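You operate a simulated robot arm through the tools that you are given. There is no shell and no other tool.

You are at the controls of a simulated robot arm. One attempt, no reset.

## Task
Pack the loupe and the glass weight in the black case and fasten both catches.
Fine: the loupe stands upright; nothing else goes in; shut the lid.
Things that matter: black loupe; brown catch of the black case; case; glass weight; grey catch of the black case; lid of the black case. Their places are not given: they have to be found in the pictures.

Only the result counts: the job must be done as asked and must still hold three seconds after the hand-in. Knocking over, shifting, dropping, spilling or breaking anything else fails it. A push-on lid holds only when it is set on centred and level and pressed home; a screw cap is set on level and turned clockwise until tight.

## Robot
A 6-joint arm with a fingered hand, fixed in place. Base frame: the origin is at the foot of the arm, x ahead of it, y to its left, z up. Units: m, degrees, N and s.
It reaches about 1.346 m from its shoulder. Its first joint turns from -149.0 to 149.0 degrees. Payload 3.5 kg.
Tool frame: the origin (TCP) lies between the finger pads and is the grasp point; the fingertips stand 0.026 m ahead of it; z points along the fingers, y is the line along which they close. Largest opening 0.132 m; the body of the gripper starts 0.073 m behind the TCP. The gripper is a hand of 4 fingers: y runs from the thumb to the fingers, the wrist lies at [0, 0, -0.234] in the tool frame, and closing takes about 1.5 s.
Orientation is told as [roll, pitch, yaw] about the base's x, y, z axes, in that order, counted from this pose: with the fingers straight down and closing along the base's y, the tool's x points along the base's -x, its y along +y and its z along -z.

## Interface
- The arm moves only by the tool nudge_tool. Its argument "motion" is a list of rows, each an object of numbers (a shift or turn left out is 0, a gripper value left out holds the last): "dx", "dy", "dz": the shift along the tool's x, y, z in m; "ax", "ay", "az": the turn, a rotation vector about the tool's x, y, z in degrees. In form: [{"dx": .., "dy": .., "dz": .., "ax": .., "ay": .., "az": ..}, ...]. A call has 1 to 20 rows; each row shifts and turns the commanded pose from where the row before left it, along the tool's axes as they then stand. "claw" is the finger opening in m, from 0 to 0.132, set as the call begins (left out, the last holds). A row lasts 0.2 s, in which the tool goes at most 0.05 m and 8.6 degrees; a call with a longer step from one row to the next is refused whole, and so is a gripper value outside its range. Where a pose cannot be reached the arm comes as near as it can. A force on the tool above 40 N (or 10 N above the force at the start of the call, whichever is more), or a blocked arm, ends the call early, and 0.2 s more pass. The fingers move at their own pace (about 0.072 m/s each) and stop on an object; they squeeze with about 31 N. The grip force told is the motor's: it shows also when the fingers shut on nothing. Time passes only in rows, and 0.2 s behind the last, so rows that do not move let the fingers close. It gives the time, the measured TCP pose, the force on the tool (base axes), the opening and the grip force at its end, in the units of the frame above (readings bear some noise), with the torque about the TCP (base axes, N m) and any sound that the robot's microphone picked up.
- Cameras (640 x 400 px; columns grow to the right, rows downward): "scene" is fixed at [0.3994, 0.6506, 1.4916]; the picture's right is [0.96, 0.28, 0.00], its down [0.28, -0.94, -0.20] and it looks along [-0.06, 0.19, -0.98] (base axes); focal length 214 px, centre (320, 200). "wrist" rides on the gripper at [0.068, 0.002, -0.097] in the tool frame; the picture's right is [-0.03, 1.00, 0.00], its down [-0.82, -0.02, -0.58] and it looks along [-0.58, -0.01, 0.82] (tool axes); focal length 270 px, centre (320, 200).
- snapshot(camera): a new picture of that camera. It takes no simulated time.
- move_column(by): slides the trunk up (or, below 0, down) by that many m; the arm rides with it, the base frame stays. It gives what a move gives, with no picture.
- set_fingers(finger1, finger2, finger3, thumb_bend): sets how far each is bent, from 0 (flat) to 1 (curled in); at 0.3 the hand is open as for a grip, at 0.7 the pads meet at the TCP. One left out holds its place. A second passes; each finger stops where it meets its share of the squeeze, and holds until it gets a number again. A gripper value or a shape takes the hand back. It gives what a move gives, with no picture; readings hold the bend of each and the force on the fingers (four entries, about 0 where the hand has none), thumb and palm.
- grasp_type(shape): the hand has 4 fingers and takes this shape, open, in about a second: jaw (thumb against the fingers, like two jaws); tri (thumb and two fingers); tip (a fingertip pinch); poke (one finger out to press); point (the index stretched); flat (the hand flat); cup (the hand cupped); fist (a fist). The gripper value then closes the fingers along that shape, each until it touches; the sizes above hold for jaw. It gives what a move gives, with no picture.
- measure_at(camera, pixels): for up to 12 pixels [column, row] of the newest picture of that camera ("zoom" is the newest enlarged one), the place [x, y, z] in the base frame of the surface seen there, good to about 0.002 m. It takes no simulated time.
- zoom(camera, box): a new picture of the part [left, top, right, bottom] of that camera's present view, enlarged. It takes no simulated time.
- sign_off(): hands the job in; it is judged then, once.

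Open the gripper and draw the arm clear of the work before you hand the job in, unless the task says otherwise.

The tools are called after "Emit:" as a command line: name --argument value ..., lists and objects as JSON in quotes. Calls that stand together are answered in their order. nudge_tool: Moves the arm, as the interface text tells. Its arguments: {"type":"object","properties":{"motion":{"type":"array"},"claw":{"type":"number"}},"required":["motion"]} The other tools are called the same way: move_column (by) slides the trunk up or down; grasp_type (shape) gives the hand a shape; set_fingers (finger1, finger2, finger3, thumb_bend) moves the fingers one by one; snapshot (camera) takes a picture; measure_at (camera, pixels) gives the place of the surface under pixels of a picture; zoom (camera, box) takes an enlarged picture of a part of a camera's view; sign_off () hands the job in.

At the start:

```text
t: 0.0
tcp_pos: [0.0506, 0.7482, 1.0188]
orientation: [0.0, 0.0, 0.1]
force: [-0.5, -0.2, 0.6]
moment: [-0.01, 0.0, 0.01]
opening: 0.1321
gripper_force: 0.0
shape: jaw
bend: [0.3, 0.3, 0.3, 0.3]
finger forces: [0.0, 0.0, 0.0, 0.1, 0.0, 0.1]
trunk travel left (down, up): [-0.918, 0.052]
```

scene: 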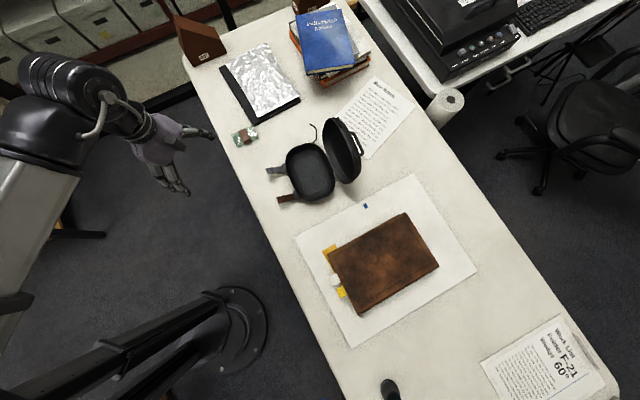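
wrist: 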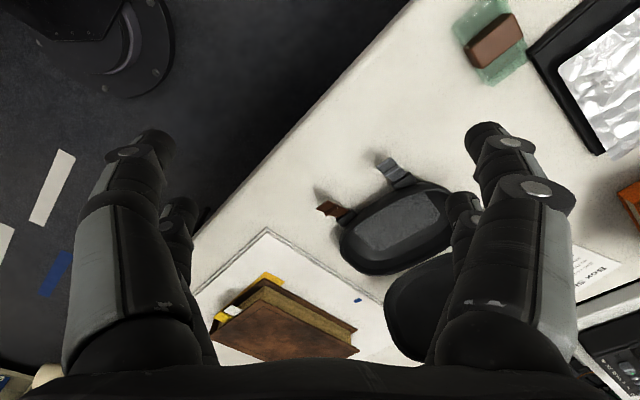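

The scene picture shows the open black case near (310,172), its lid near (345,150), a greenish/brown thing at (245,137), and a black object near (390,390). I'll zoom in on these to identify the items.

Emit:
zoom --camera "scene" --box '[220, 100, 380, 220]'

Emit:
zoom --camera "scene" --box '[300, 300, 460, 400]'

Emit:
zoom --camera "scene" --box '[280, 170, 480, 350]'

Emit:
zoom --camera "scene" --box '[160, 0, 480, 140]'

```text
3.33 times, centred on (300, 160) of scene
```

zoom: 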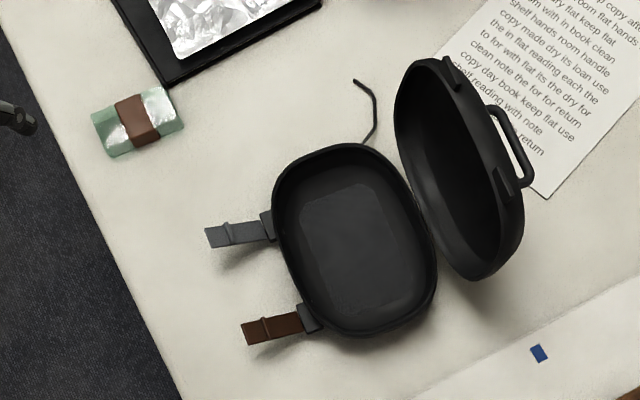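

```text
4.00 times, centred on (380, 350) of scene
```

zoom: 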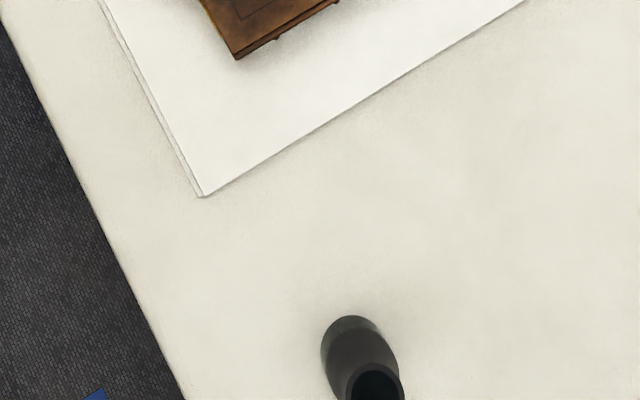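

```text
2.22 times, centred on (380, 260) of scene
```

zoom: 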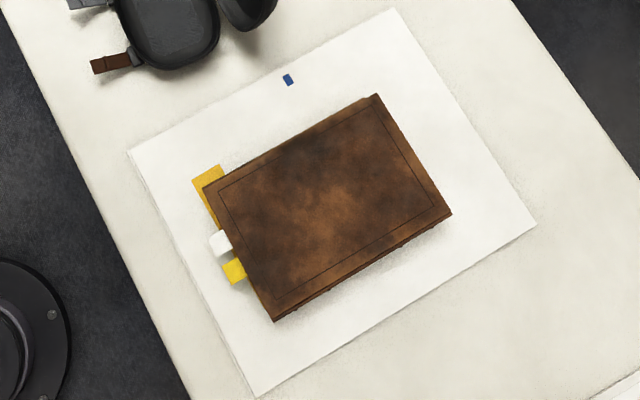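

```text
2.00 times, centred on (320, 70) of scene
```

zoom: 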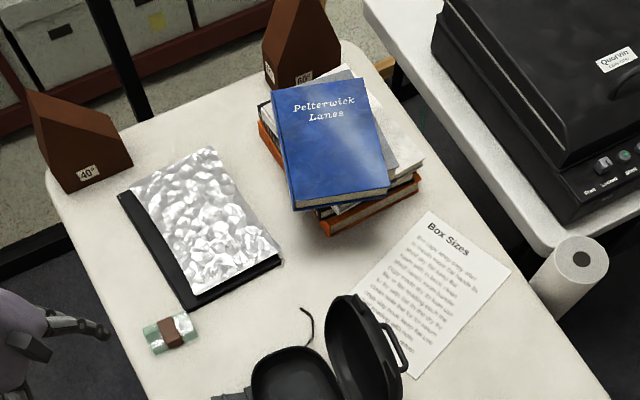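

The green glass block with a brown band at (245,137) looks like the glass weight, and the dark cylinder at (390,388) like the loupe. I'll zoom closer on each and measure.

Emit:
zoom --camera "scene" --box '[360, 360, 424, 400]'

Emit:
measure_at --camera "scene" --pixels '[[385, 384], [390, 390], [394, 394], [394, 399], [380, 385], [400, 390], [388, 379], [375, 380], [410, 395]]'

Emit:
zoom --camera "scene" --box '[220, 120, 268, 150]'

Emit:
measure_at --camera "zoom" --pixels '[[150, 150], [200, 270], [300, 220], [350, 160], [400, 180], [450, 100], [500, 200], [120, 200], [560, 300], [300, 120], [340, 280], [480, 170]]'

```text
10.00 times, centred on (392, 380) of scene
```

zoom: 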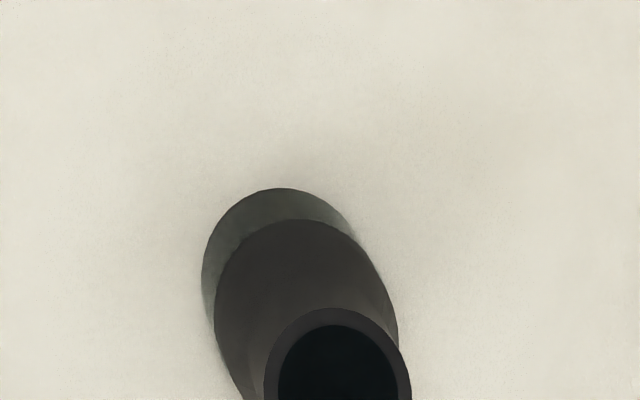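

```text
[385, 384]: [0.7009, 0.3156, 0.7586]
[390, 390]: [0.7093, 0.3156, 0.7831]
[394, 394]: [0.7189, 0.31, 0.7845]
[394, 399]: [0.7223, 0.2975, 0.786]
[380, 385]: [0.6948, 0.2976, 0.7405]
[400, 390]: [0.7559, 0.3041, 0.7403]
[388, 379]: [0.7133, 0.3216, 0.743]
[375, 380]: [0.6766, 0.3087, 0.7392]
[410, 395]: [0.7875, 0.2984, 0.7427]
```

```text
13.33 times, centred on (244, 135) of scene
```

zoom: 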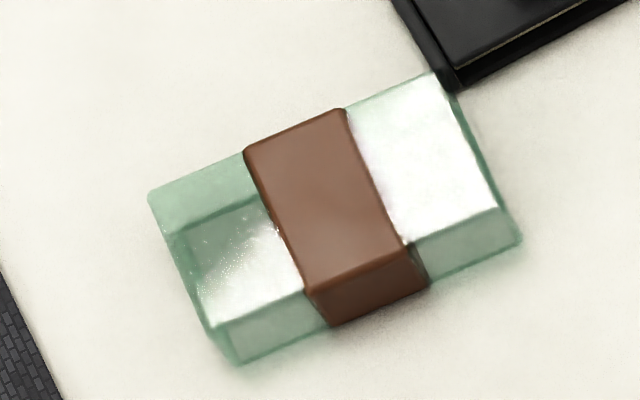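

```text
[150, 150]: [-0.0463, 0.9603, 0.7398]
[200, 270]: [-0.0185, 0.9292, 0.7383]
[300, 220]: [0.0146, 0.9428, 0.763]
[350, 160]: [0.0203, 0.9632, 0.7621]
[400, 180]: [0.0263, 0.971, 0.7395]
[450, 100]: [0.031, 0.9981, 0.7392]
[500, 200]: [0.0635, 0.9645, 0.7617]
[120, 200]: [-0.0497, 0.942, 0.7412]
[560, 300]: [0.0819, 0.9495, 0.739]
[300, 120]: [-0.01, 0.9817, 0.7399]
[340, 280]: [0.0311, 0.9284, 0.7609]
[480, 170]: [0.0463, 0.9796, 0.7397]
```

Table top is z≈0.740; the glass block is about 0.022 tall; the loupe seems to stand upright around (0.71,0.31) with top at z≈0.785. Next I zoom on the case and measure its tray, rim, catches and lid.

Emit:
zoom --camera "scene" --box '[260, 115, 372, 210]'

Emit:
measure_at --camera "zoom" --pixels '[[320, 250], [250, 250], [380, 250], [320, 180], [330, 320], [218, 240], [225, 190], [290, 140], [360, 150], [410, 220], [420, 290], [340, 350]]'

Emit:
measure_at --camera "zoom" --pixels '[[140, 240], [170, 235], [200, 230], [190, 355], [220, 350], [245, 342], [440, 150], [480, 120], [530, 150], [450, 80], [400, 50], [500, 230]]'

```text
4.21 times, centred on (316, 162) of scene
```

zoom: 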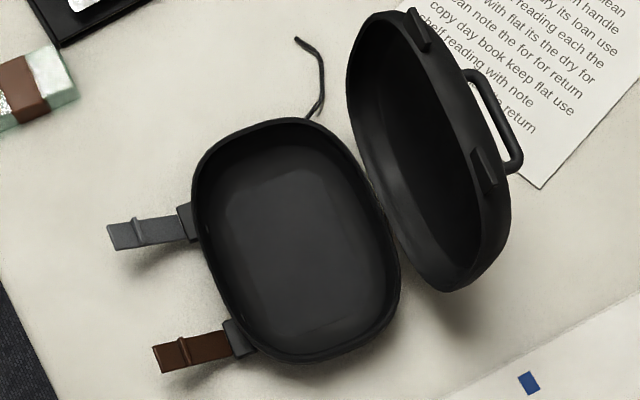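

```text
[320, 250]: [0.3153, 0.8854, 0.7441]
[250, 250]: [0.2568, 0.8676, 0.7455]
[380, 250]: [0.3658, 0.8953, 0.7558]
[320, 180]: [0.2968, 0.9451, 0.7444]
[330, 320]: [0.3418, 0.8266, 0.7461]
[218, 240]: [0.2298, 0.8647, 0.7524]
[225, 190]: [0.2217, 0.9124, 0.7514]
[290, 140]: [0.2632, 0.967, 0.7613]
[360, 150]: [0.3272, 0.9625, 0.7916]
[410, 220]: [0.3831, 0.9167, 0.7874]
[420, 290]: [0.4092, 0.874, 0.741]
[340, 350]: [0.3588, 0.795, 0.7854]
```

```text
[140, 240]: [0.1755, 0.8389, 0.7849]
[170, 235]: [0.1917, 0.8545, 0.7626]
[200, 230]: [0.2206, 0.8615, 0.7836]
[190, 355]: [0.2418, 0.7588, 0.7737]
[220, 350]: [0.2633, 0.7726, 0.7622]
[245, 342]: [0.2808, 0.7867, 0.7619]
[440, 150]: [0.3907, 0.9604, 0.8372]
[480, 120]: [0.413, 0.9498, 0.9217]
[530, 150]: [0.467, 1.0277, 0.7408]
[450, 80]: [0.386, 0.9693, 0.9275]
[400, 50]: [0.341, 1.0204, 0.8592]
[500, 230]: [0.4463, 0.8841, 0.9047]
```

Tray floor is z≈0.744 and rim z≈0.788, lid stands open on the +x side. I take a closer look at the black wire near (308,130), at the lid/handle, and at the hand itself in the wrist view.

Emit:
zoom --camera "scene" --box '[300, 110, 380, 160]'

Emit:
measure_at --camera "zoom" --pixels '[[80, 105], [120, 150], [110, 205], [75, 245], [432, 150], [445, 200], [480, 270], [500, 190], [440, 110], [380, 70], [250, 40], [330, 120]]'

Emit:
zoom --camera "wrist" --box '[0, 0, 640, 400]'

Emit:
zoom --camera "wrist" --box '[300, 140, 480, 360]'

```text
8.00 times, centred on (340, 135) of scene
```

zoom: 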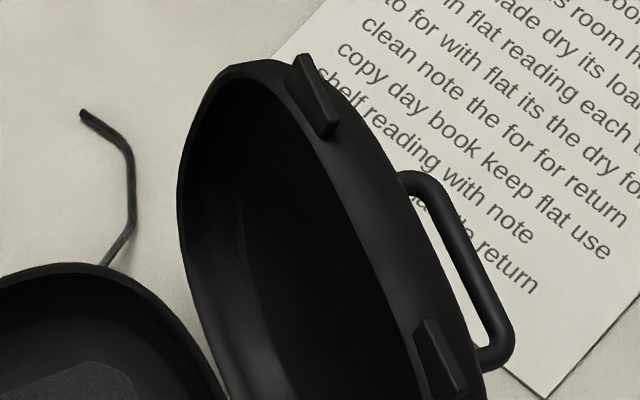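

```text
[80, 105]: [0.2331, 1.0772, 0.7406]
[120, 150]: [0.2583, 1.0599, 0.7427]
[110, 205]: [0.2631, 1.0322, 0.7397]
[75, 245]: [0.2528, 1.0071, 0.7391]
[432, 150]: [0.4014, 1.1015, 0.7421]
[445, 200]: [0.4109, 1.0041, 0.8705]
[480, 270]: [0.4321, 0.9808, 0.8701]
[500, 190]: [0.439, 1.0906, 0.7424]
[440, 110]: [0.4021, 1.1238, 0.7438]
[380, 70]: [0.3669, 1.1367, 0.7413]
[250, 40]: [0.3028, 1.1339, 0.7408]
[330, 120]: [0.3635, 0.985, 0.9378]
```

```text
1.00 times, centred on (320, 200) of wrist (not enlarged: the box is as wide or as high as the picture)
```

zoom: 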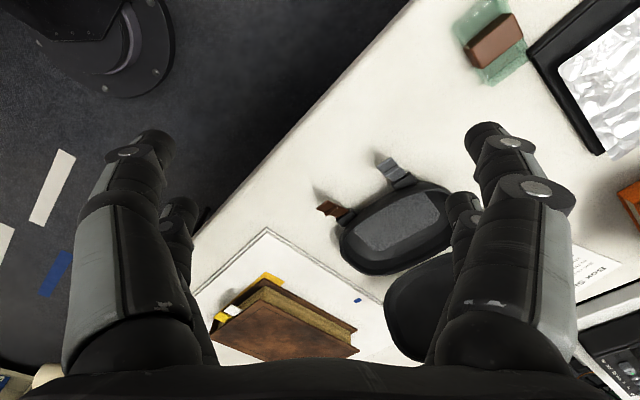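

```text
1.82 times, centred on (390, 250) of wrist
```

zoom: 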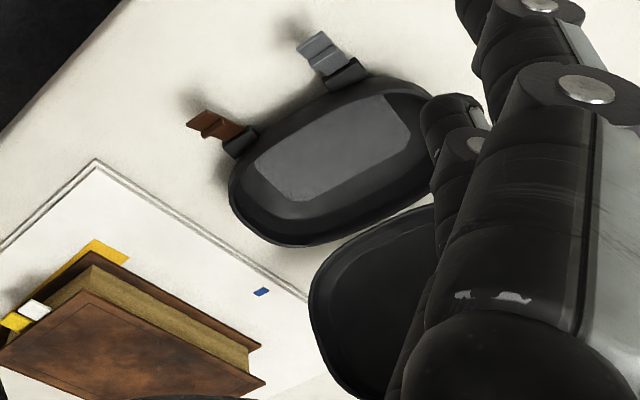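

The wire lies on the table outside the tray (z≈0.74, around (0.25–0.26, 1.0–1.08)), so I leave it alone. I look at the hand in the scene view and at the catches to understand the geometry.

Emit:
zoom --camera "scene" --box '[120, 100, 232, 200]'

Emit:
zoom --camera "scene" --box '[260, 155, 324, 210]'

Emit:
measure_at --camera "zoom" --pixels '[[70, 110], [110, 100], [150, 95], [190, 85], [120, 325], [160, 320], [200, 315], [240, 305], [225, 290], [175, 75], [210, 160], [310, 345]]'

```text
4.00 times, centred on (176, 150) of scene
```

zoom: 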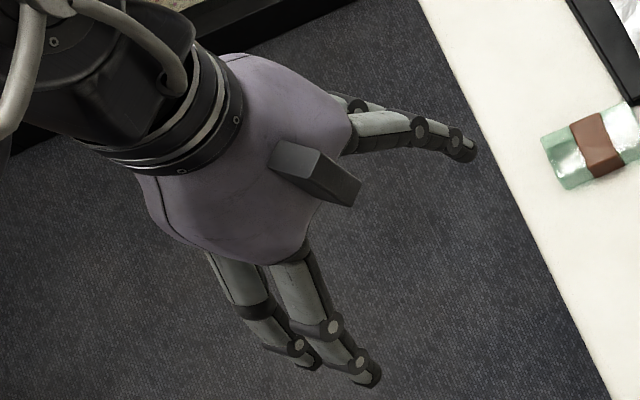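

```text
7.27 times, centred on (292, 182) of scene
```

zoom: 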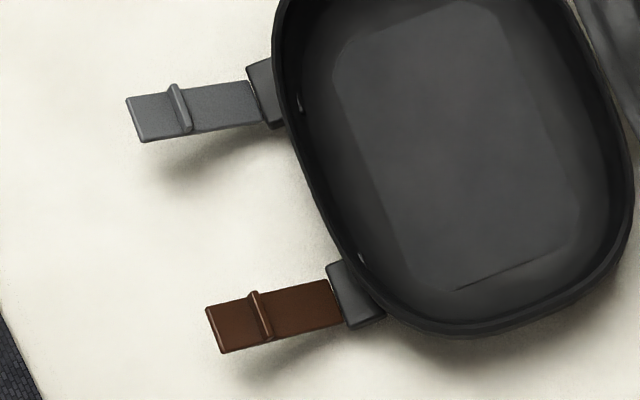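

```text
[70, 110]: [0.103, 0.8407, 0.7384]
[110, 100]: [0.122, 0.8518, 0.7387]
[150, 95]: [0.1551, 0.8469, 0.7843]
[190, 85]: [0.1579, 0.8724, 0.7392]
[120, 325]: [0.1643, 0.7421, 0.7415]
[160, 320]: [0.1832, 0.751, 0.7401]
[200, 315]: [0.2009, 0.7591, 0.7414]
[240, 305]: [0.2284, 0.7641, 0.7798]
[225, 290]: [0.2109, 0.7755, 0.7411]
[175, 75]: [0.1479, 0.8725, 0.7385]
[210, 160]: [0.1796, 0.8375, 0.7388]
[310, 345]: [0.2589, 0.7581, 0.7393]
```

I'll measure the straps, hinge blocks and rim more precisely in this latest zoom.

Emit:
measure_at --camera "zoom" --pixels '[[136, 105], [146, 133], [160, 115], [180, 108], [200, 105], [225, 102], [245, 100], [260, 95], [275, 70], [278, 120], [268, 80], [255, 85]]'

Emit:
measure_at --camera "zoom" --pixels '[[214, 318], [226, 345], [240, 325], [262, 315], [280, 312], [300, 307], [322, 300], [340, 285], [345, 310], [360, 320], [335, 270], [375, 315]]'

Emit:
measure_at --camera "zoom" --pixels '[[298, 130], [315, 180], [340, 240], [280, 40], [370, 280], [400, 305], [460, 328], [520, 325], [580, 300], [620, 240], [628, 180], [600, 100]]'

```text
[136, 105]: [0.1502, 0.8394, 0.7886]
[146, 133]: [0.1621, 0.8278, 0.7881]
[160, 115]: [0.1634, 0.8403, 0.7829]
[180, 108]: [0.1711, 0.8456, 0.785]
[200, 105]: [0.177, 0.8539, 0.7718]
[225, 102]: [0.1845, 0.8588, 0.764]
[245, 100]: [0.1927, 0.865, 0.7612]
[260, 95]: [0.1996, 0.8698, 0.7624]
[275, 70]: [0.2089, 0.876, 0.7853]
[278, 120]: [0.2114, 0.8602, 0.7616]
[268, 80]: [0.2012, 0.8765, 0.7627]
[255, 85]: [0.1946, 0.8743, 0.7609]
```

```text
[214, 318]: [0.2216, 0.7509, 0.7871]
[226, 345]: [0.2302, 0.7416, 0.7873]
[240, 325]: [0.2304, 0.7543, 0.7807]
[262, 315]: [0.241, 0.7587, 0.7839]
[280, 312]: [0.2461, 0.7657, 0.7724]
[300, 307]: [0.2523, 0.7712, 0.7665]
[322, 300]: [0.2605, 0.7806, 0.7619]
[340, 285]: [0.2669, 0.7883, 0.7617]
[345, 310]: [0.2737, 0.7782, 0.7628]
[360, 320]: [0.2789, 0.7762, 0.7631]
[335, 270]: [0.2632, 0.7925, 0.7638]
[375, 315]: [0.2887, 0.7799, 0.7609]
```

```text
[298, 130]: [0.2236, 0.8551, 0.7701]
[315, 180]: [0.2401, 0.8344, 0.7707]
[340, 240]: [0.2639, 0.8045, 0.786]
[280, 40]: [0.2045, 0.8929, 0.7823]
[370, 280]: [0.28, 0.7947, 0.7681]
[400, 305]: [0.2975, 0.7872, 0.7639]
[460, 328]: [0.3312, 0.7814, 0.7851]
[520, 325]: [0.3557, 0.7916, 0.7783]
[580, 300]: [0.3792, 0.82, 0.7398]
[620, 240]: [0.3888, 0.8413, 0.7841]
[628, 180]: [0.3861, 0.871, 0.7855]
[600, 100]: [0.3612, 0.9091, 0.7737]
```

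Geometry so far: tray centre ≈(0.296,0.877), case front faces about (-0.77,-0.64), the glass weight centre ≈(0.015,0.9495) with its long axis at ≈42° and 0.045 m across. I turn the hand to yaw ≈42° and move above the glass weight at a safe height.

Emit:
nudge_tool --motion '[{"az": -8.4}, {"az": -8.4}, {"az": -8.4}, {"az": -8.4}, {"az": -8.3}, {"dx": -0.0204, "dy": 0.0347}, {"dx": -0.0204, "dy": 0.0347}, {"dx": -0.0204, "dy": 0.0347}, {"dx": -0.0204, "dy": 0.0347}, {"dx": -0.0204, "dy": 0.0346}, {}]' --claw 0.09

```text
t: 2.4
tcp_pos: [0.0091, 0.9457, 1.0196]
orientation: [0.1, 0.1, 41.9]
force: [-0.4, 0.0, 0.2]
moment: [0.02, 0.02, -0.01]
opening: 0.0902
gripper_force: 0.0
shape: jaw
bend: [0.68, 0.68, 0.68, 0.6]
finger forces: [0.1, 0.0, 0.0, 0.0, 0.0, 0.0]
trunk travel left (down, up): [-0.918, 0.052]
```

The hand is above the glass weight at z≈1.02 with yaw 41.9°. I look through both cameras to check alignment and how the fingers sit.

Emit:
snapshot --camera "wrist"

Emit:
snapshot --camera "scene"

```text
taken
```

wrist: 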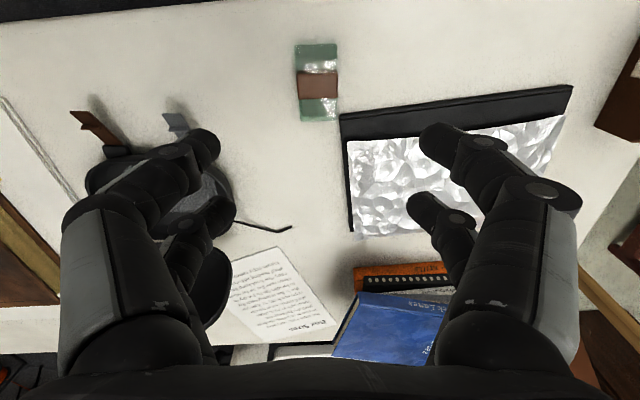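

```text
taken
```

scene: 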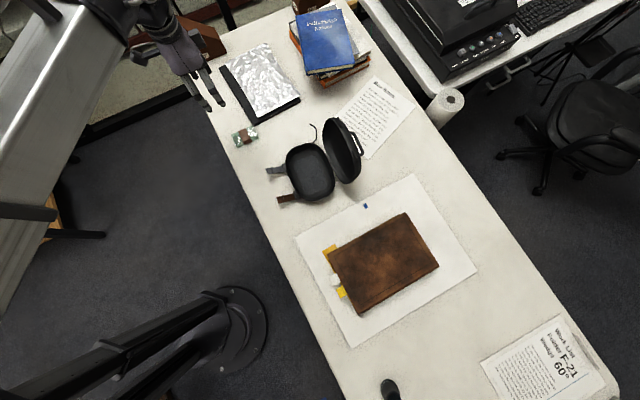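

The glass weight lies at (318,83) in the wrist picture, edges parallel to the tool axes. I zoom in and measure the brown band to confirm its centre and width.

Emit:
zoom --camera "wrist" --box '[270, 30, 398, 130]'

Emit:
measure_at --camera "wrist" --pixels '[[302, 84], [318, 75], [318, 84], [318, 94], [335, 84], [300, 72], [337, 72], [345, 120], [365, 110], [312, 110], [330, 55]]'

```text
4.00 times, centred on (334, 80) of wrist
```

zoom: 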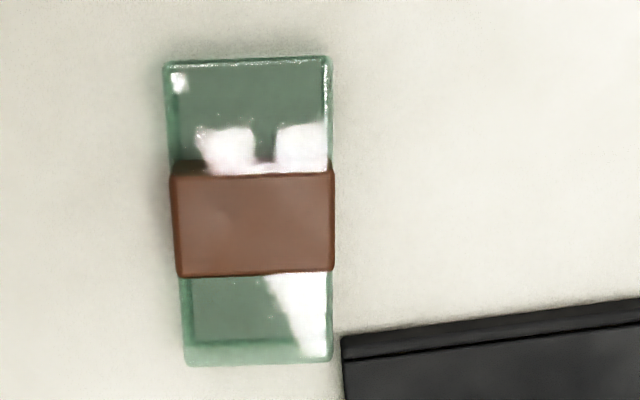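

```text
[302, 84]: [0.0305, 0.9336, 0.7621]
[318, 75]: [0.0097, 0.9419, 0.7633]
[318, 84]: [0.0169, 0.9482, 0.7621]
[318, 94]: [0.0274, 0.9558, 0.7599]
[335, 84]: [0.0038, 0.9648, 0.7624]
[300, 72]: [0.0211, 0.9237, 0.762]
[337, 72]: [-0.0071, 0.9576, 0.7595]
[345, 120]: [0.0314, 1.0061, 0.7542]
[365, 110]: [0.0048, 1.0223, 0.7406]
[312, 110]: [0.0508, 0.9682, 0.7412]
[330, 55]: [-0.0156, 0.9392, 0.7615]
```

Band centre is ≈(0.017,0.949), top at 0.762, so only a small -3 mm shift along tool y is needed. I descend to z≈0.80 first.

Emit:
nudge_tool --motion '[{"dy": -0.003, "dz": 0.04}, {"dz": 0.045}, {"dz": 0.045}, {"dz": 0.045}, {"dz": 0.035}, {}]' --claw 0.085

Emit:
snapshot --camera "wrist"

Emit:
snapshot --camera "scene"

```text
t: 3.8
tcp_pos: [0.0097, 0.9435, 1.0193]
orientation: [-0.1, 0.0, 41.8]
force: [-0.2, -0.4, -0.6]
moment: [0.02, -0.02, -0.03]
opening: 0.0852
gripper_force: 0.0
shape: jaw
bend: [0.7, 0.7, 0.7, 0.65]
finger forces: [0.1, 0.0, 0.0, 0.0, 0.0, 0.0]
out of reach, approached as far as the arm can: row 1, 2, 3, 4, 5
trunk travel left (down, up): [-0.918, 0.052]
```

```text
taken
```

wrist: 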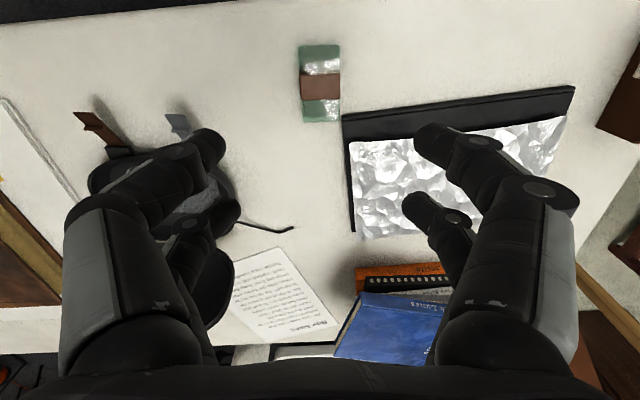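

```text
taken
```

scene: 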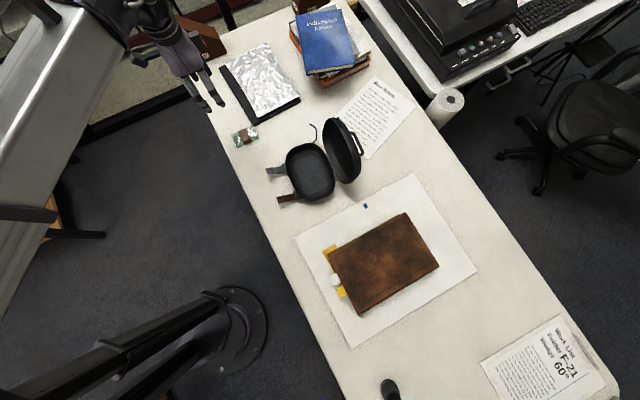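

The arm cannot reach lower from this trunk height, so I'll slide the trunk down. First I measure nearby tall items (book stack at (322,75), brown block at (200,45)) to be sure the lowered hand clears them.

Emit:
measure_at --camera "scene" --pixels '[[322, 75], [310, 65], [330, 40], [300, 40], [222, 52], [190, 65], [178, 20], [260, 80], [295, 100], [235, 110], [345, 120]]'

Emit:
measure_at --camera "wrist" --pixels '[[360, 290], [380, 268], [400, 330], [320, 58], [320, 86], [320, 115], [345, 112], [303, 86], [338, 86], [570, 90]]'

```text
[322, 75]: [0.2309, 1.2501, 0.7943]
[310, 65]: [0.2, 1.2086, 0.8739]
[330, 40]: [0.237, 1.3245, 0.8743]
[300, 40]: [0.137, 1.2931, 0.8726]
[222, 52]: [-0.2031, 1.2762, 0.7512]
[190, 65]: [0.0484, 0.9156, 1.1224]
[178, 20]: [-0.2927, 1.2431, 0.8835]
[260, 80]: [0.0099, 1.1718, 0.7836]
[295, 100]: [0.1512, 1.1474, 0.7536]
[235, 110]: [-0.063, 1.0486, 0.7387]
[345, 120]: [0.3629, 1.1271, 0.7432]
```

```text
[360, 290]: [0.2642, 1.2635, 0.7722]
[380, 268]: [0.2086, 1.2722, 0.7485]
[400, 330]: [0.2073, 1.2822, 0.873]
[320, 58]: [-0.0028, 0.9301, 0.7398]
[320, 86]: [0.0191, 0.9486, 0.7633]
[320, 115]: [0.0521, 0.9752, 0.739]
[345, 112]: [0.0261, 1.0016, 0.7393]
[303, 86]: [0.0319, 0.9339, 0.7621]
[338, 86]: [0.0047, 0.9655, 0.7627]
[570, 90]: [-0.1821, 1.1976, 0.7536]
```

Everything tall is over 0.25 m away. I slide the trunk down 0.2 m, bringing the TCP to about z≈0.82, still above the glass.

Emit:
move_column --by -0.2

```text
t: 6.0
tcp_pos: [0.0101, 0.9433, 0.8182]
orientation: [0.0, 0.0, 41.9]
force: [0.1, 0.5, -0.2]
moment: [0.02, -0.03, 0.01]
opening: 0.0854
gripper_force: 0.0
shape: jaw
bend: [0.7, 0.7, 0.7, 0.65]
finger forces: [0.0, 0.0, 0.1, 0.0, 0.1, 0.0]
trunk travel left (down, up): [-0.718, 0.252]
```

TCP is at z=0.818. I check the wrist picture before the final descent.

Emit:
snapshot --camera "wrist"

Emit:
zoom --camera "scene" --box '[180, 80, 292, 150]'

```text
taken
```

wrist: 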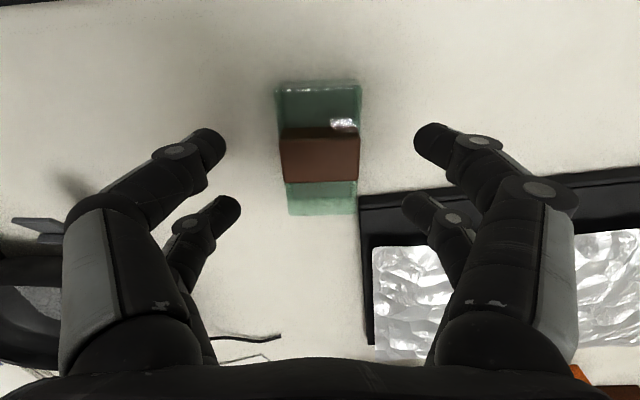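

```text
5.71 times, centred on (236, 115) of scene
```

zoom: 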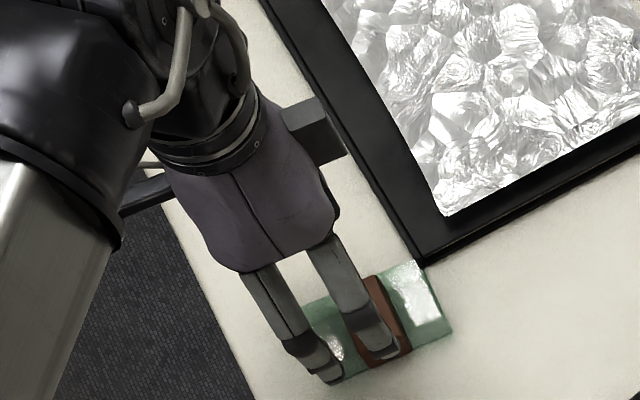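

The rear right finger at (415,210) will come close to the portfolio edge (row ≈190). I measure finger positions and portfolio edge to quantify the clearance.

Emit:
measure_at --camera "wrist" --pixels '[[417, 206], [410, 210], [430, 140], [215, 150], [230, 205], [450, 218], [480, 142], [362, 200], [400, 195], [300, 155], [340, 155], [318, 155]]'

```text
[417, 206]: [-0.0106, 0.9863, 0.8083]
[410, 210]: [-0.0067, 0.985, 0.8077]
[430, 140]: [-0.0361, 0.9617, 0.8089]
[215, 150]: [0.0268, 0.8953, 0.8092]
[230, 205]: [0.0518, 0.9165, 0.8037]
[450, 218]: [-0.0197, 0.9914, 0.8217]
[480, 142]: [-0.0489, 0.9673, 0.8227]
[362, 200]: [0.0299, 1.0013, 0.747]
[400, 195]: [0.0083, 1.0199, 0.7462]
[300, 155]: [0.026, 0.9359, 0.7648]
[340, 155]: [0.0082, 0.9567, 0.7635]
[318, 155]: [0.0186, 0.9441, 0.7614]
```

Fingers sit at tool x≈±0.019, the portfolio edge at x≈-0.05, so there's about 2 cm clearance; band is centred in y. I shift 5 mm towards the block centre and descend to TCP z≈0.773.

Emit:
nudge_tool --motion '[{"dx": -0.005, "dz": 0.01}, {"dz": 0.015}, {"dz": 0.01}, {"dz": 0.006}, {"dz": 0.004}, {}]' --claw 0.085

Emit:
snapshot --camera "wrist"

```text
t: 7.4
tcp_pos: [0.0125, 0.9459, 0.8193]
orientation: [0.1, -0.1, 41.9]
force: [-0.6, 0.6, 0.1]
moment: [-0.04, 0.03, 0.0]
opening: 0.0856
gripper_force: 0.1
shape: jaw
bend: [0.7, 0.7, 0.7, 0.65]
finger forces: [0.0, 0.1, 0.0, 0.1, 0.0, 0.0]
out of reach, approached as far as the arm can: row 1, 2, 3, 4, 5
trunk travel left (down, up): [-0.718, 0.252]
```

```text
taken
```

wrist: 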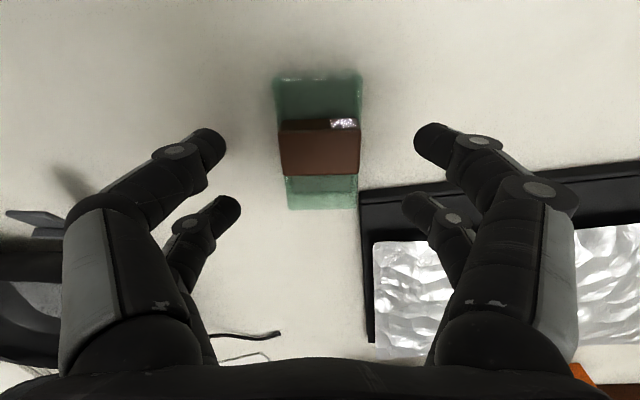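

The arm is at its reach limit because the shoulder is high; the trunk must come lower relative to the hand. I raise the hand 0.3 m with the arm, then slide the trunk down 0.3 m.

Emit:
nudge_tool --motion '[{"dz": -0.04}, {"dz": -0.045}, {"dz": -0.045}, {"dz": -0.045}, {"dz": -0.045}, {"dz": -0.045}, {"dz": -0.045}, {}]' --claw 0.085

```text
t: 9.2
tcp_pos: [0.014, 0.9454, 0.8186]
orientation: [0.0, 0.1, 41.9]
force: [-0.7, 0.6, 0.0]
moment: [-0.02, 0.02, 0.01]
opening: 0.0857
gripper_force: 0.0
shape: jaw
bend: [0.7, 0.7, 0.7, 0.65]
finger forces: [0.0, 0.0, 0.0, 0.0, 0.0, 0.0]
out of reach, approached as far as the arm can: row 1, 2, 3, 4, 5, 6, 7
trunk travel left (down, up): [-0.718, 0.252]
```

Even the upward move reports out of reach, perhaps because the commanded pose had run ahead below. I test with another upward move to see whether the hand rises.

Emit:
nudge_tool --motion '[{"dz": -0.04}, {"dz": -0.04}, {"dz": -0.04}, {}]' --claw 0.085

```text
t: 10.2
tcp_pos: [0.0151, 0.9468, 0.8189]
orientation: [0.0, 0.0, 41.9]
force: [0.6, -0.7, -0.7]
moment: [0.03, -0.01, -0.02]
opening: 0.0855
gripper_force: 0.0
shape: jaw
bend: [0.7, 0.7, 0.7, 0.65]
finger forces: [0.0, 0.0, 0.1, 0.0, 0.0, 0.0]
out of reach, approached as far as the arm can: row 1, 2, 3
trunk travel left (down, up): [-0.718, 0.252]
```

Neither up nor down works here, which suggests a boundary in the arm's posture. I'll pull the hand 6 cm back toward the base (nothing there) and test a vertical move again.

Emit:
nudge_tool --motion '[{"dx": 0.02, "dy": -0.0223}, {"dx": 0.02, "dy": -0.0223}, {"dz": -0.03}, {"dz": -0.03}, {}]' --claw 0.085

```text
t: 11.4
tcp_pos: [0.0135, 0.8852, 0.8189]
orientation: [0.1, -0.1, 42.0]
force: [0.9, 0.4, -0.4]
moment: [-0.01, -0.01, 0.02]
opening: 0.0854
gripper_force: 0.1
shape: jaw
bend: [0.7, 0.7, 0.7, 0.65]
finger forces: [0.0, 0.0, 0.0, 0.1, 0.1, 0.1]
out of reach, approached as far as the arm can: row 3, 4
trunk travel left (down, up): [-0.718, 0.252]
```

Lateral motion works but vertical does not, even here. I test a downward nudge and a small tilt separately to learn what the arm can do.

Emit:
nudge_tool --motion '[{"dz": 0.01}, {}]'

Emit:
nudge_tool --motion '[{"ax": 3}, {}]'

Emit:
nudge_tool --motion '[{"ay": 3}, {}]'

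```text
t: 12.0
tcp_pos: [0.0141, 0.8853, 0.8194]
orientation: [0.0, 0.1, 41.9]
force: [0.4, -0.1, 0.5]
moment: [0.02, 0.01, 0.01]
opening: 0.0852
gripper_force: 0.0
shape: jaw
bend: [0.7, 0.7, 0.7, 0.65]
finger forces: [0.0, 0.0, 0.1, 0.1, 0.1, 0.1]
out of reach, approached as far as the arm can: row 1
trunk travel left (down, up): [-0.718, 0.252]
```

```text
t: 12.6
tcp_pos: [0.0154, 0.8859, 0.8197]
orientation: [-3.0, 0.0, 41.9]
force: [-0.7, 0.5, 0.2]
moment: [0.01, 0.01, 0.04]
opening: 0.0854
gripper_force: 0.0
shape: jaw
bend: [0.7, 0.7, 0.7, 0.65]
finger forces: [0.0, 0.0, 0.0, 0.1, 0.0, 0.0]
trunk travel left (down, up): [-0.718, 0.252]
```

```text
t: 13.2
tcp_pos: [0.0153, 0.8845, 0.8198]
orientation: [-3.0, 2.9, 41.7]
force: [0.0, 0.4, -0.7]
moment: [0.02, -0.03, 0.0]
opening: 0.0852
gripper_force: 0.3
shape: jaw
bend: [0.7, 0.7, 0.7, 0.65]
finger forces: [0.1, 0.1, 0.1, 0.1, 0.0, 0.1]
trunk travel left (down, up): [-0.718, 0.252]
```

So the arm moves only horizontally (plus tilts); height comes from the trunk. I undo the tilts and go back over the glass weight at (0.0154,0.947).

Emit:
nudge_tool --motion '[{"ay": -3}, {"ax": -3}, {"dx": -0.0207, "dy": 0.0231}, {"dx": -0.0207, "dy": 0.0231}, {}, {}]' --claw 0.085

Emit:
snapshot --camera "wrist"

Emit:
measure_at --camera "wrist" --pixels '[[290, 150], [320, 150], [350, 150], [320, 125], [320, 170], [420, 135], [410, 205]]'

```text
t: 14.6
tcp_pos: [0.0148, 0.9476, 0.8192]
orientation: [0.0, 0.0, 41.9]
force: [0.1, 0.0, 0.3]
moment: [0.03, -0.02, -0.02]
opening: 0.0854
gripper_force: 0.1
shape: jaw
bend: [0.7, 0.7, 0.7, 0.65]
finger forces: [0.0, 0.0, 0.1, 0.1, 0.0, 0.0]
trunk travel left (down, up): [-0.718, 0.252]
```

```text
taken
```

wrist: 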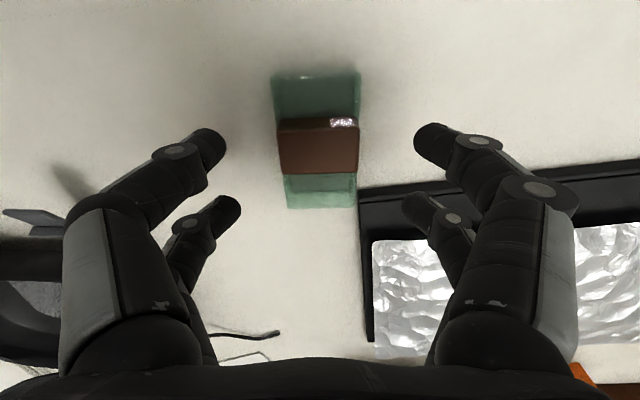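

```text
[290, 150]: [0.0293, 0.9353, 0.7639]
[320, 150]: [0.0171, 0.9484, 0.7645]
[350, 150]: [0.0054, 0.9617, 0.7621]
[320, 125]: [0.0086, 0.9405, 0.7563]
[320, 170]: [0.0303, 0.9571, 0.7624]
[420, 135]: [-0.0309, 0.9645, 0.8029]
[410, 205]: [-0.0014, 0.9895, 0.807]
```

Band is centred between the fingers (cols 278–359). I lower the trunk 3 cm first.

Emit:
move_column --by -0.03

Emit:
snapshot --camera "wrist"

```text
t: 15.3
tcp_pos: [0.015, 0.9473, 0.7891]
orientation: [0.0, -0.1, 42.0]
force: [0.6, 0.1, 0.9]
moment: [0.0, 0.02, 0.04]
opening: 0.0856
gripper_force: 0.0
shape: jaw
bend: [0.7, 0.7, 0.7, 0.65]
finger forces: [0.1, 0.1, 0.1, 0.1, 0.0, 0.1]
trunk travel left (down, up): [-0.688, 0.282]
```

```text
taken
```

wrist: 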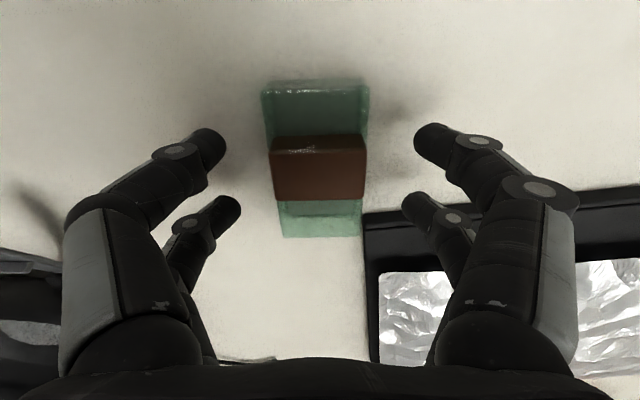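

The rear right finger will pass about 5–10 mm from the portfolio's front edge; I shift 4 mm away from it (tool +x) and narrow the opening a bit before lowering the last 17 mm.

Emit:
nudge_tool --motion '[{"dx": 0.004}, {}, {}]' --claw 0.075

Emit:
move_column --by -0.012

Emit:
snapshot --camera "wrist"

```text
t: 16.1
tcp_pos: [0.0113, 0.9445, 0.7875]
orientation: [0.0, -0.1, 41.8]
force: [-0.7, 0.6, -0.1]
moment: [0.0, -0.02, 0.0]
opening: 0.0756
gripper_force: 0.0
shape: jaw
bend: [0.72, 0.72, 0.72, 0.7]
finger forces: [0.0, 0.0, 0.0, 0.0, 0.0, 0.1]
trunk travel left (down, up): [-0.688, 0.282]
```

```text
t: 16.7
tcp_pos: [0.0126, 0.9453, 0.7764]
orientation: [0.0, 0.0, 41.9]
force: [0.9, 0.2, -0.1]
moment: [0.03, 0.0, 0.0]
opening: 0.0757
gripper_force: 0.1
shape: jaw
bend: [0.72, 0.72, 0.72, 0.7]
finger forces: [0.1, 0.1, 0.1, 0.0, 0.0, 0.0]
trunk travel left (down, up): [-0.676, 0.294]
```

```text
taken
```

wrist: 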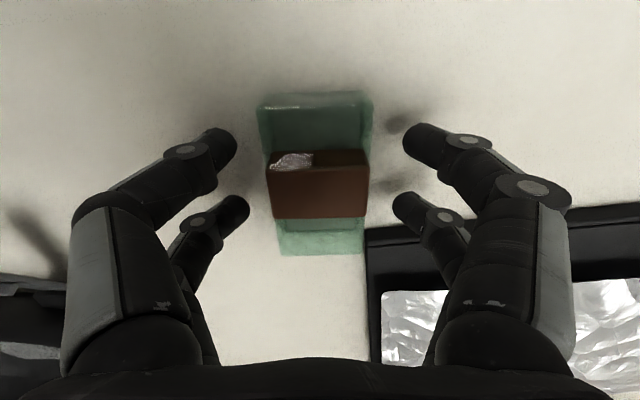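

Finger shadows at (405,120) and (400,185) show tips close to the table and clear of the portfolio. I lower 5 mm more, then close on the block.

Emit:
move_column --by -0.005

Emit:
nudge_tool --motion '[{}, {}, {}, {}, {}, {}, {}, {}]' --claw 0.03

Emit:
snapshot --camera "wrist"

```text
t: 17.3
tcp_pos: [0.0118, 0.9443, 0.7708]
orientation: [0.0, 0.0, 41.9]
force: [0.6, -0.1, -0.1]
moment: [0.0, -0.02, 0.04]
opening: 0.0755
gripper_force: 0.0
shape: jaw
bend: [0.72, 0.72, 0.72, 0.7]
finger forces: [0.1, 0.0, 0.0, 0.2, 0.1, 0.1]
trunk travel left (down, up): [-0.671, 0.299]
```

```text
t: 19.1
tcp_pos: [0.0121, 0.945, 0.7709]
orientation: [0.0, 0.0, 41.8]
force: [0.3, 1.2, 0.0]
moment: [0.03, -0.03, 0.0]
opening: 0.0429
gripper_force: 30.7
shape: jaw
bend: [0.74, 0.74, 0.74, 0.7]
finger forces: [28.2, 28.1, 27.9, 0.0, 28.4, 0.0]
trunk travel left (down, up): [-0.671, 0.299]
```

```text
taken
```

wrist: 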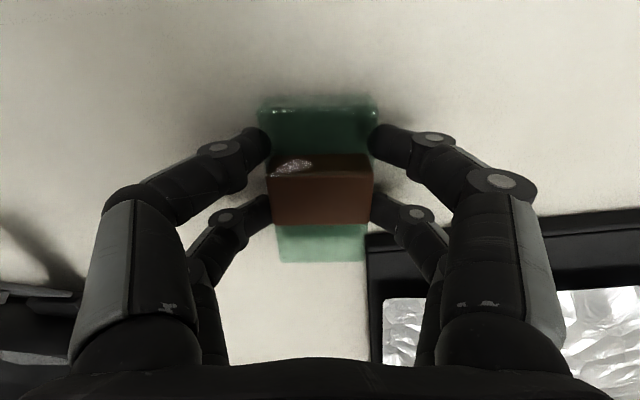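

The block is held (opening 0.043, ~28 N per finger). I lift the trunk 0.12 m and check the hold.

Emit:
move_column --by 0.12

Emit:
snapshot --camera "wrist"

```text
t: 20.6
tcp_pos: [0.0127, 0.9458, 0.8924]
orientation: [-0.1, 0.0, 42.0]
force: [0.3, -0.8, -2.3]
moment: [-0.04, 0.0, 0.01]
opening: 0.0432
gripper_force: 30.9
shape: jaw
bend: [0.74, 0.74, 0.74, 0.7]
finger forces: [28.1, 28.2, 27.9, 0.0, 28.4, 0.0]
trunk travel left (down, up): [-0.791, 0.179]
```

```text
taken
```

wrist: 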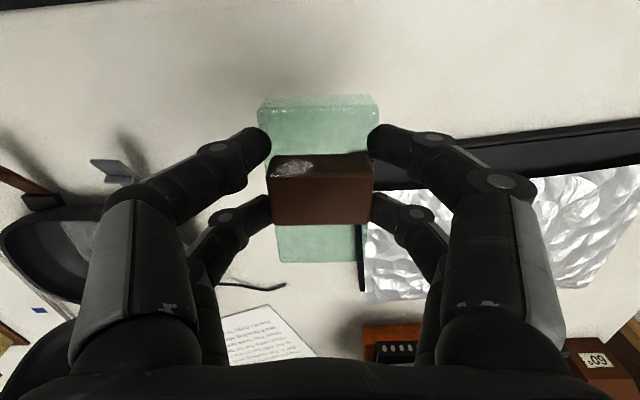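

The block hangs level in the grip (2.3 N). I carry it over the grey-catch half of the tray, TCP to about (0.269,0.900).

Emit:
nudge_tool --motion '[{"dx": -0.0229, "dy": -0.0294}, {"dx": -0.0229, "dy": -0.0294}, {"dx": -0.0229, "dy": -0.0294}, {"dx": -0.0229, "dy": -0.0294}, {"dx": -0.0228, "dy": -0.0294}, {"dx": -0.0228, "dy": -0.0294}, {"dx": -0.0228, "dy": -0.0293}, {}, {}]'

Emit:
snapshot --camera "wrist"

Emit:
zoom --camera "scene" --box '[220, 90, 400, 215]'

```text
t: 22.6
tcp_pos: [0.2699, 0.9003, 0.8916]
orientation: [0.0, 0.0, 41.9]
force: [0.7, -0.1, -3.0]
moment: [0.01, -0.01, 0.0]
opening: 0.0429
gripper_force: 30.6
shape: jaw
bend: [0.74, 0.74, 0.74, 0.7]
finger forces: [28.3, 28.4, 28.1, 0.0, 28.6, 0.0]
trunk travel left (down, up): [-0.791, 0.179]
```

```text
taken
```

wrist: 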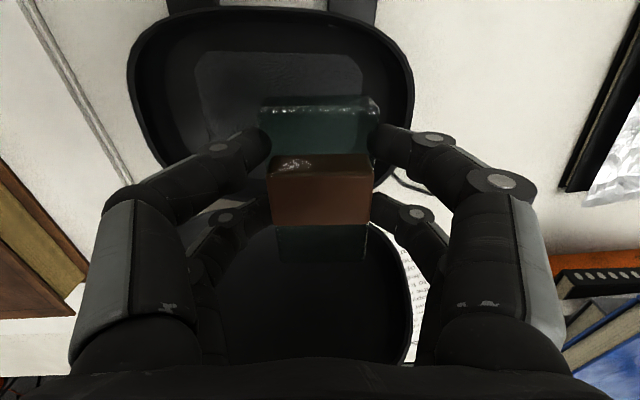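

```text
3.20 times, centred on (310, 152) of scene
```

zoom: 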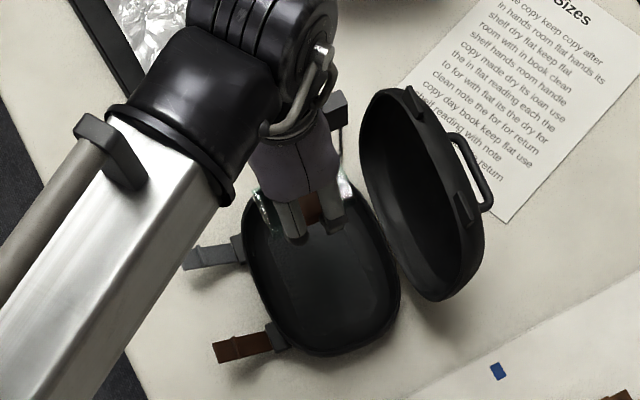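

Block is over the tray as intended; the lid leans well back. I lower 8 cm and look again.

Emit:
move_column --by -0.08

Emit:
snapshot --camera "wrist"

Emit:
zoom --camera "scene" --box '[240, 110, 368, 200]'

```text
t: 23.7
tcp_pos: [0.2714, 0.9012, 0.8116]
orientation: [0.0, 0.0, 41.8]
force: [-0.9, 0.0, -2.0]
moment: [0.02, -0.03, -0.02]
opening: 0.0433
gripper_force: 31.0
shape: jaw
bend: [0.74, 0.74, 0.74, 0.7]
finger forces: [28.4, 28.5, 28.1, 0.0, 28.6, 0.0]
trunk travel left (down, up): [-0.711, 0.259]
```

```text
taken
```

wrist: 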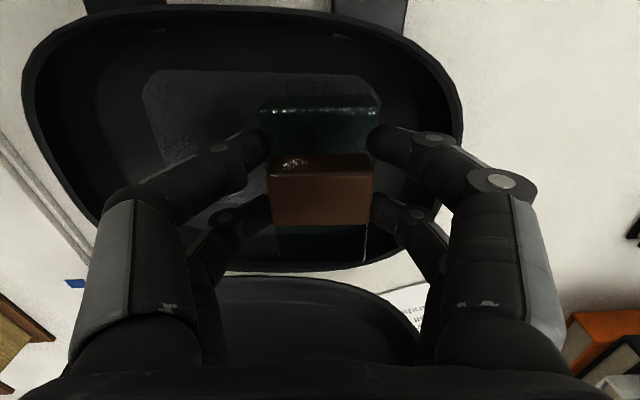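

```text
4.44 times, centred on (304, 155) of scene
```

zoom: 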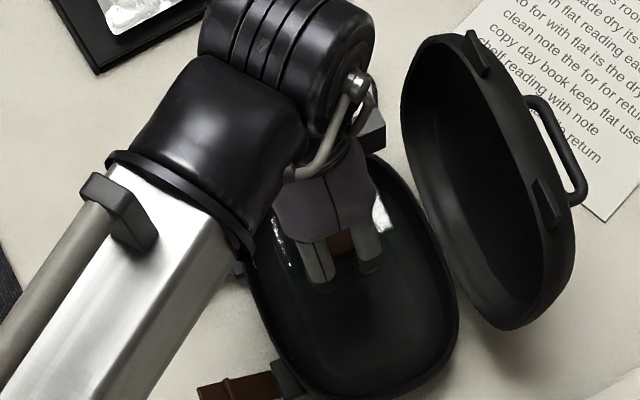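

The right fingers' knuckles near (505,182) and (535,195) may come near the tray's end rim (460,120). I measure knuckles and rim before lowering further.

Emit:
measure_at --camera "wrist" --pixels '[[505, 182], [533, 195], [470, 190], [432, 138], [440, 240], [415, 213], [460, 120], [455, 170], [435, 195], [395, 262], [110, 205], [30, 100]]'

Emit:
measure_at --camera "wrist" --pixels '[[60, 60], [145, 10], [300, 8], [410, 45], [170, 90], [150, 140], [350, 85], [90, 150], [250, 262], [340, 268], [230, 265], [420, 80]]'

```text
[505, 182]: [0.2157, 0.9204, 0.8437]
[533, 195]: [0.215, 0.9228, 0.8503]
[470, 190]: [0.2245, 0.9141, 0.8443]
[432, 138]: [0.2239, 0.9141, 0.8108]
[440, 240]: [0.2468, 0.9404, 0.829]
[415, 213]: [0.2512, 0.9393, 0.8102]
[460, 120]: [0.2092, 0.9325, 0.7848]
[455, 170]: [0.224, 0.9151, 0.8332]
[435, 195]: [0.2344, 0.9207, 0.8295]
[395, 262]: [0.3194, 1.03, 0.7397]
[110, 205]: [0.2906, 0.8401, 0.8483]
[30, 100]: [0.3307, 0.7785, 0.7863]
```

```text
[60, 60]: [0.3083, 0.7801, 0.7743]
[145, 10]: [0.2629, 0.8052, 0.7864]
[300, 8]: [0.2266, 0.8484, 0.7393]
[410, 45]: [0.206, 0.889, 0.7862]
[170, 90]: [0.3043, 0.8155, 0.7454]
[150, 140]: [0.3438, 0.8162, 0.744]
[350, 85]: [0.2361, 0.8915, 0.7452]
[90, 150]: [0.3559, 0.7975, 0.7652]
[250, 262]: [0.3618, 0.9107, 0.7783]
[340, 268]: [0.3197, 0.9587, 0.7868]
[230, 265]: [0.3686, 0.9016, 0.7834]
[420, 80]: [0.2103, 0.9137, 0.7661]
```

Knuckles stay about 3 cm above the TCP and inside the rim by 1.5 cm, so lowering is safe. I lower 3 cm.

Emit:
move_column --by -0.03

Emit:
move_column --by -0.004

```text
t: 24.5
tcp_pos: [0.2706, 0.9002, 0.7819]
orientation: [0.1, -0.1, 41.9]
force: [0.1, 0.1, -2.3]
moment: [0.01, -0.01, 0.02]
opening: 0.0431
gripper_force: 30.9
shape: jaw
bend: [0.74, 0.74, 0.74, 0.7]
finger forces: [28.3, 28.4, 28.1, 0.0, 28.6, 0.0]
trunk travel left (down, up): [-0.681, 0.289]
```

```text
t: 25.0
tcp_pos: [0.2713, 0.8998, 0.7777]
orientation: [0.0, 0.0, 41.8]
force: [1.4, -0.3, -2.8]
moment: [-0.01, 0.0, -0.02]
opening: 0.0428
gripper_force: 31.4
shape: jaw
bend: [0.74, 0.74, 0.74, 0.7]
finger forces: [30.4, 28.2, 28.5, 0.0, 28.9, 0.0]
trunk travel left (down, up): [-0.677, 0.293]
```

Force still shows the block's weight, with a slight rise on finger 1. I lower another 2 mm.

Emit:
move_column --by -0.002

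Emit:
snapshot --camera "wrist"

```text
t: 25.5
tcp_pos: [0.27, 0.8999, 0.7762]
orientation: [0.0, 0.0, 41.9]
force: [2.8, -0.7, 4.7]
moment: [-0.05, 0.11, -0.01]
opening: 0.0431
gripper_force: 30.7
shape: jaw
bend: [0.74, 0.74, 0.74, 0.7]
finger forces: [33.1, 28.4, 28.4, 0.0, 29.3, 0.0]
trunk travel left (down, up): [-0.675, 0.295]
```

```text
taken
```

wrist: 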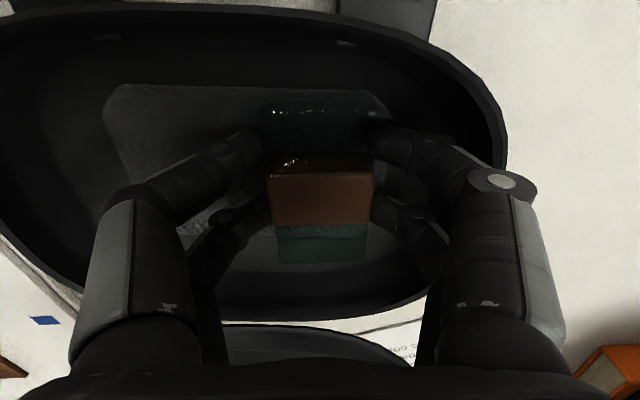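

Contact was felt (total ≈7 N, mostly at the front-right corner, finger 1), so the block's corner or finger is on the rising floor edge. I raise 6 mm, move 12 mm towards the tray centre and lower again.

Emit:
move_column --by 0.006

Emit:
nudge_tool --motion '[{"dx": 0.0, "dy": -0.006}, {"dx": 0.0, "dy": -0.006}, {}]'

Emit:
move_column --by -0.005

```text
t: 26.1
tcp_pos: [0.2704, 0.9001, 0.7812]
orientation: [0.0, 0.0, 41.9]
force: [-0.8, 0.5, -2.0]
moment: [-0.02, 0.05, 0.0]
opening: 0.0427
gripper_force: 31.5
shape: jaw
bend: [0.74, 0.74, 0.74, 0.7]
finger forces: [28.8, 28.4, 28.3, 0.0, 28.9, 0.0]
trunk travel left (down, up): [-0.681, 0.289]
```

```text
t: 26.9
tcp_pos: [0.2804, 0.891, 0.7817]
orientation: [0.0, -0.1, 41.9]
force: [0.5, 0.2, -2.3]
moment: [-0.03, 0.05, 0.0]
opening: 0.0428
gripper_force: 31.2
shape: jaw
bend: [0.74, 0.74, 0.74, 0.7]
finger forces: [28.8, 28.4, 28.3, 0.1, 28.9, 0.0]
trunk travel left (down, up): [-0.681, 0.289]
```

```text
t: 27.4
tcp_pos: [0.2808, 0.8913, 0.7768]
orientation: [0.0, -0.1, 41.9]
force: [-0.2, 0.2, -2.3]
moment: [-0.07, -0.02, 0.02]
opening: 0.043
gripper_force: 31.3
shape: jaw
bend: [0.74, 0.74, 0.74, 0.7]
finger forces: [28.8, 28.4, 28.4, 0.1, 29.1, 0.0]
trunk travel left (down, up): [-0.676, 0.294]
```

No contact yet at 0.7768. I lower in 1 mm steps until the floor is felt.

Emit:
move_column --by -0.001

Emit:
move_column --by -0.001

```text
t: 27.9
tcp_pos: [0.278, 0.8922, 0.7768]
orientation: [0.0, 0.1, 41.8]
force: [1.1, 1.2, 4.7]
moment: [-0.06, 0.04, 0.03]
opening: 0.0429
gripper_force: 30.4
shape: jaw
bend: [0.74, 0.74, 0.74, 0.7]
finger forces: [29.2, 28.9, 28.2, 0.1, 29.4, 0.0]
trunk travel left (down, up): [-0.675, 0.295]
```

```text
t: 28.4
tcp_pos: [0.2799, 0.8903, 0.775]
orientation: [0.0, -0.1, 41.8]
force: [2.0, 3.2, 11.6]
moment: [-0.02, 0.03, -0.01]
opening: 0.0432
gripper_force: 31.0
shape: jaw
bend: [0.74, 0.74, 0.74, 0.7]
finger forces: [30.2, 29.8, 28.6, 0.0, 30.1, 0.1]
trunk travel left (down, up): [-0.674, 0.296]
```

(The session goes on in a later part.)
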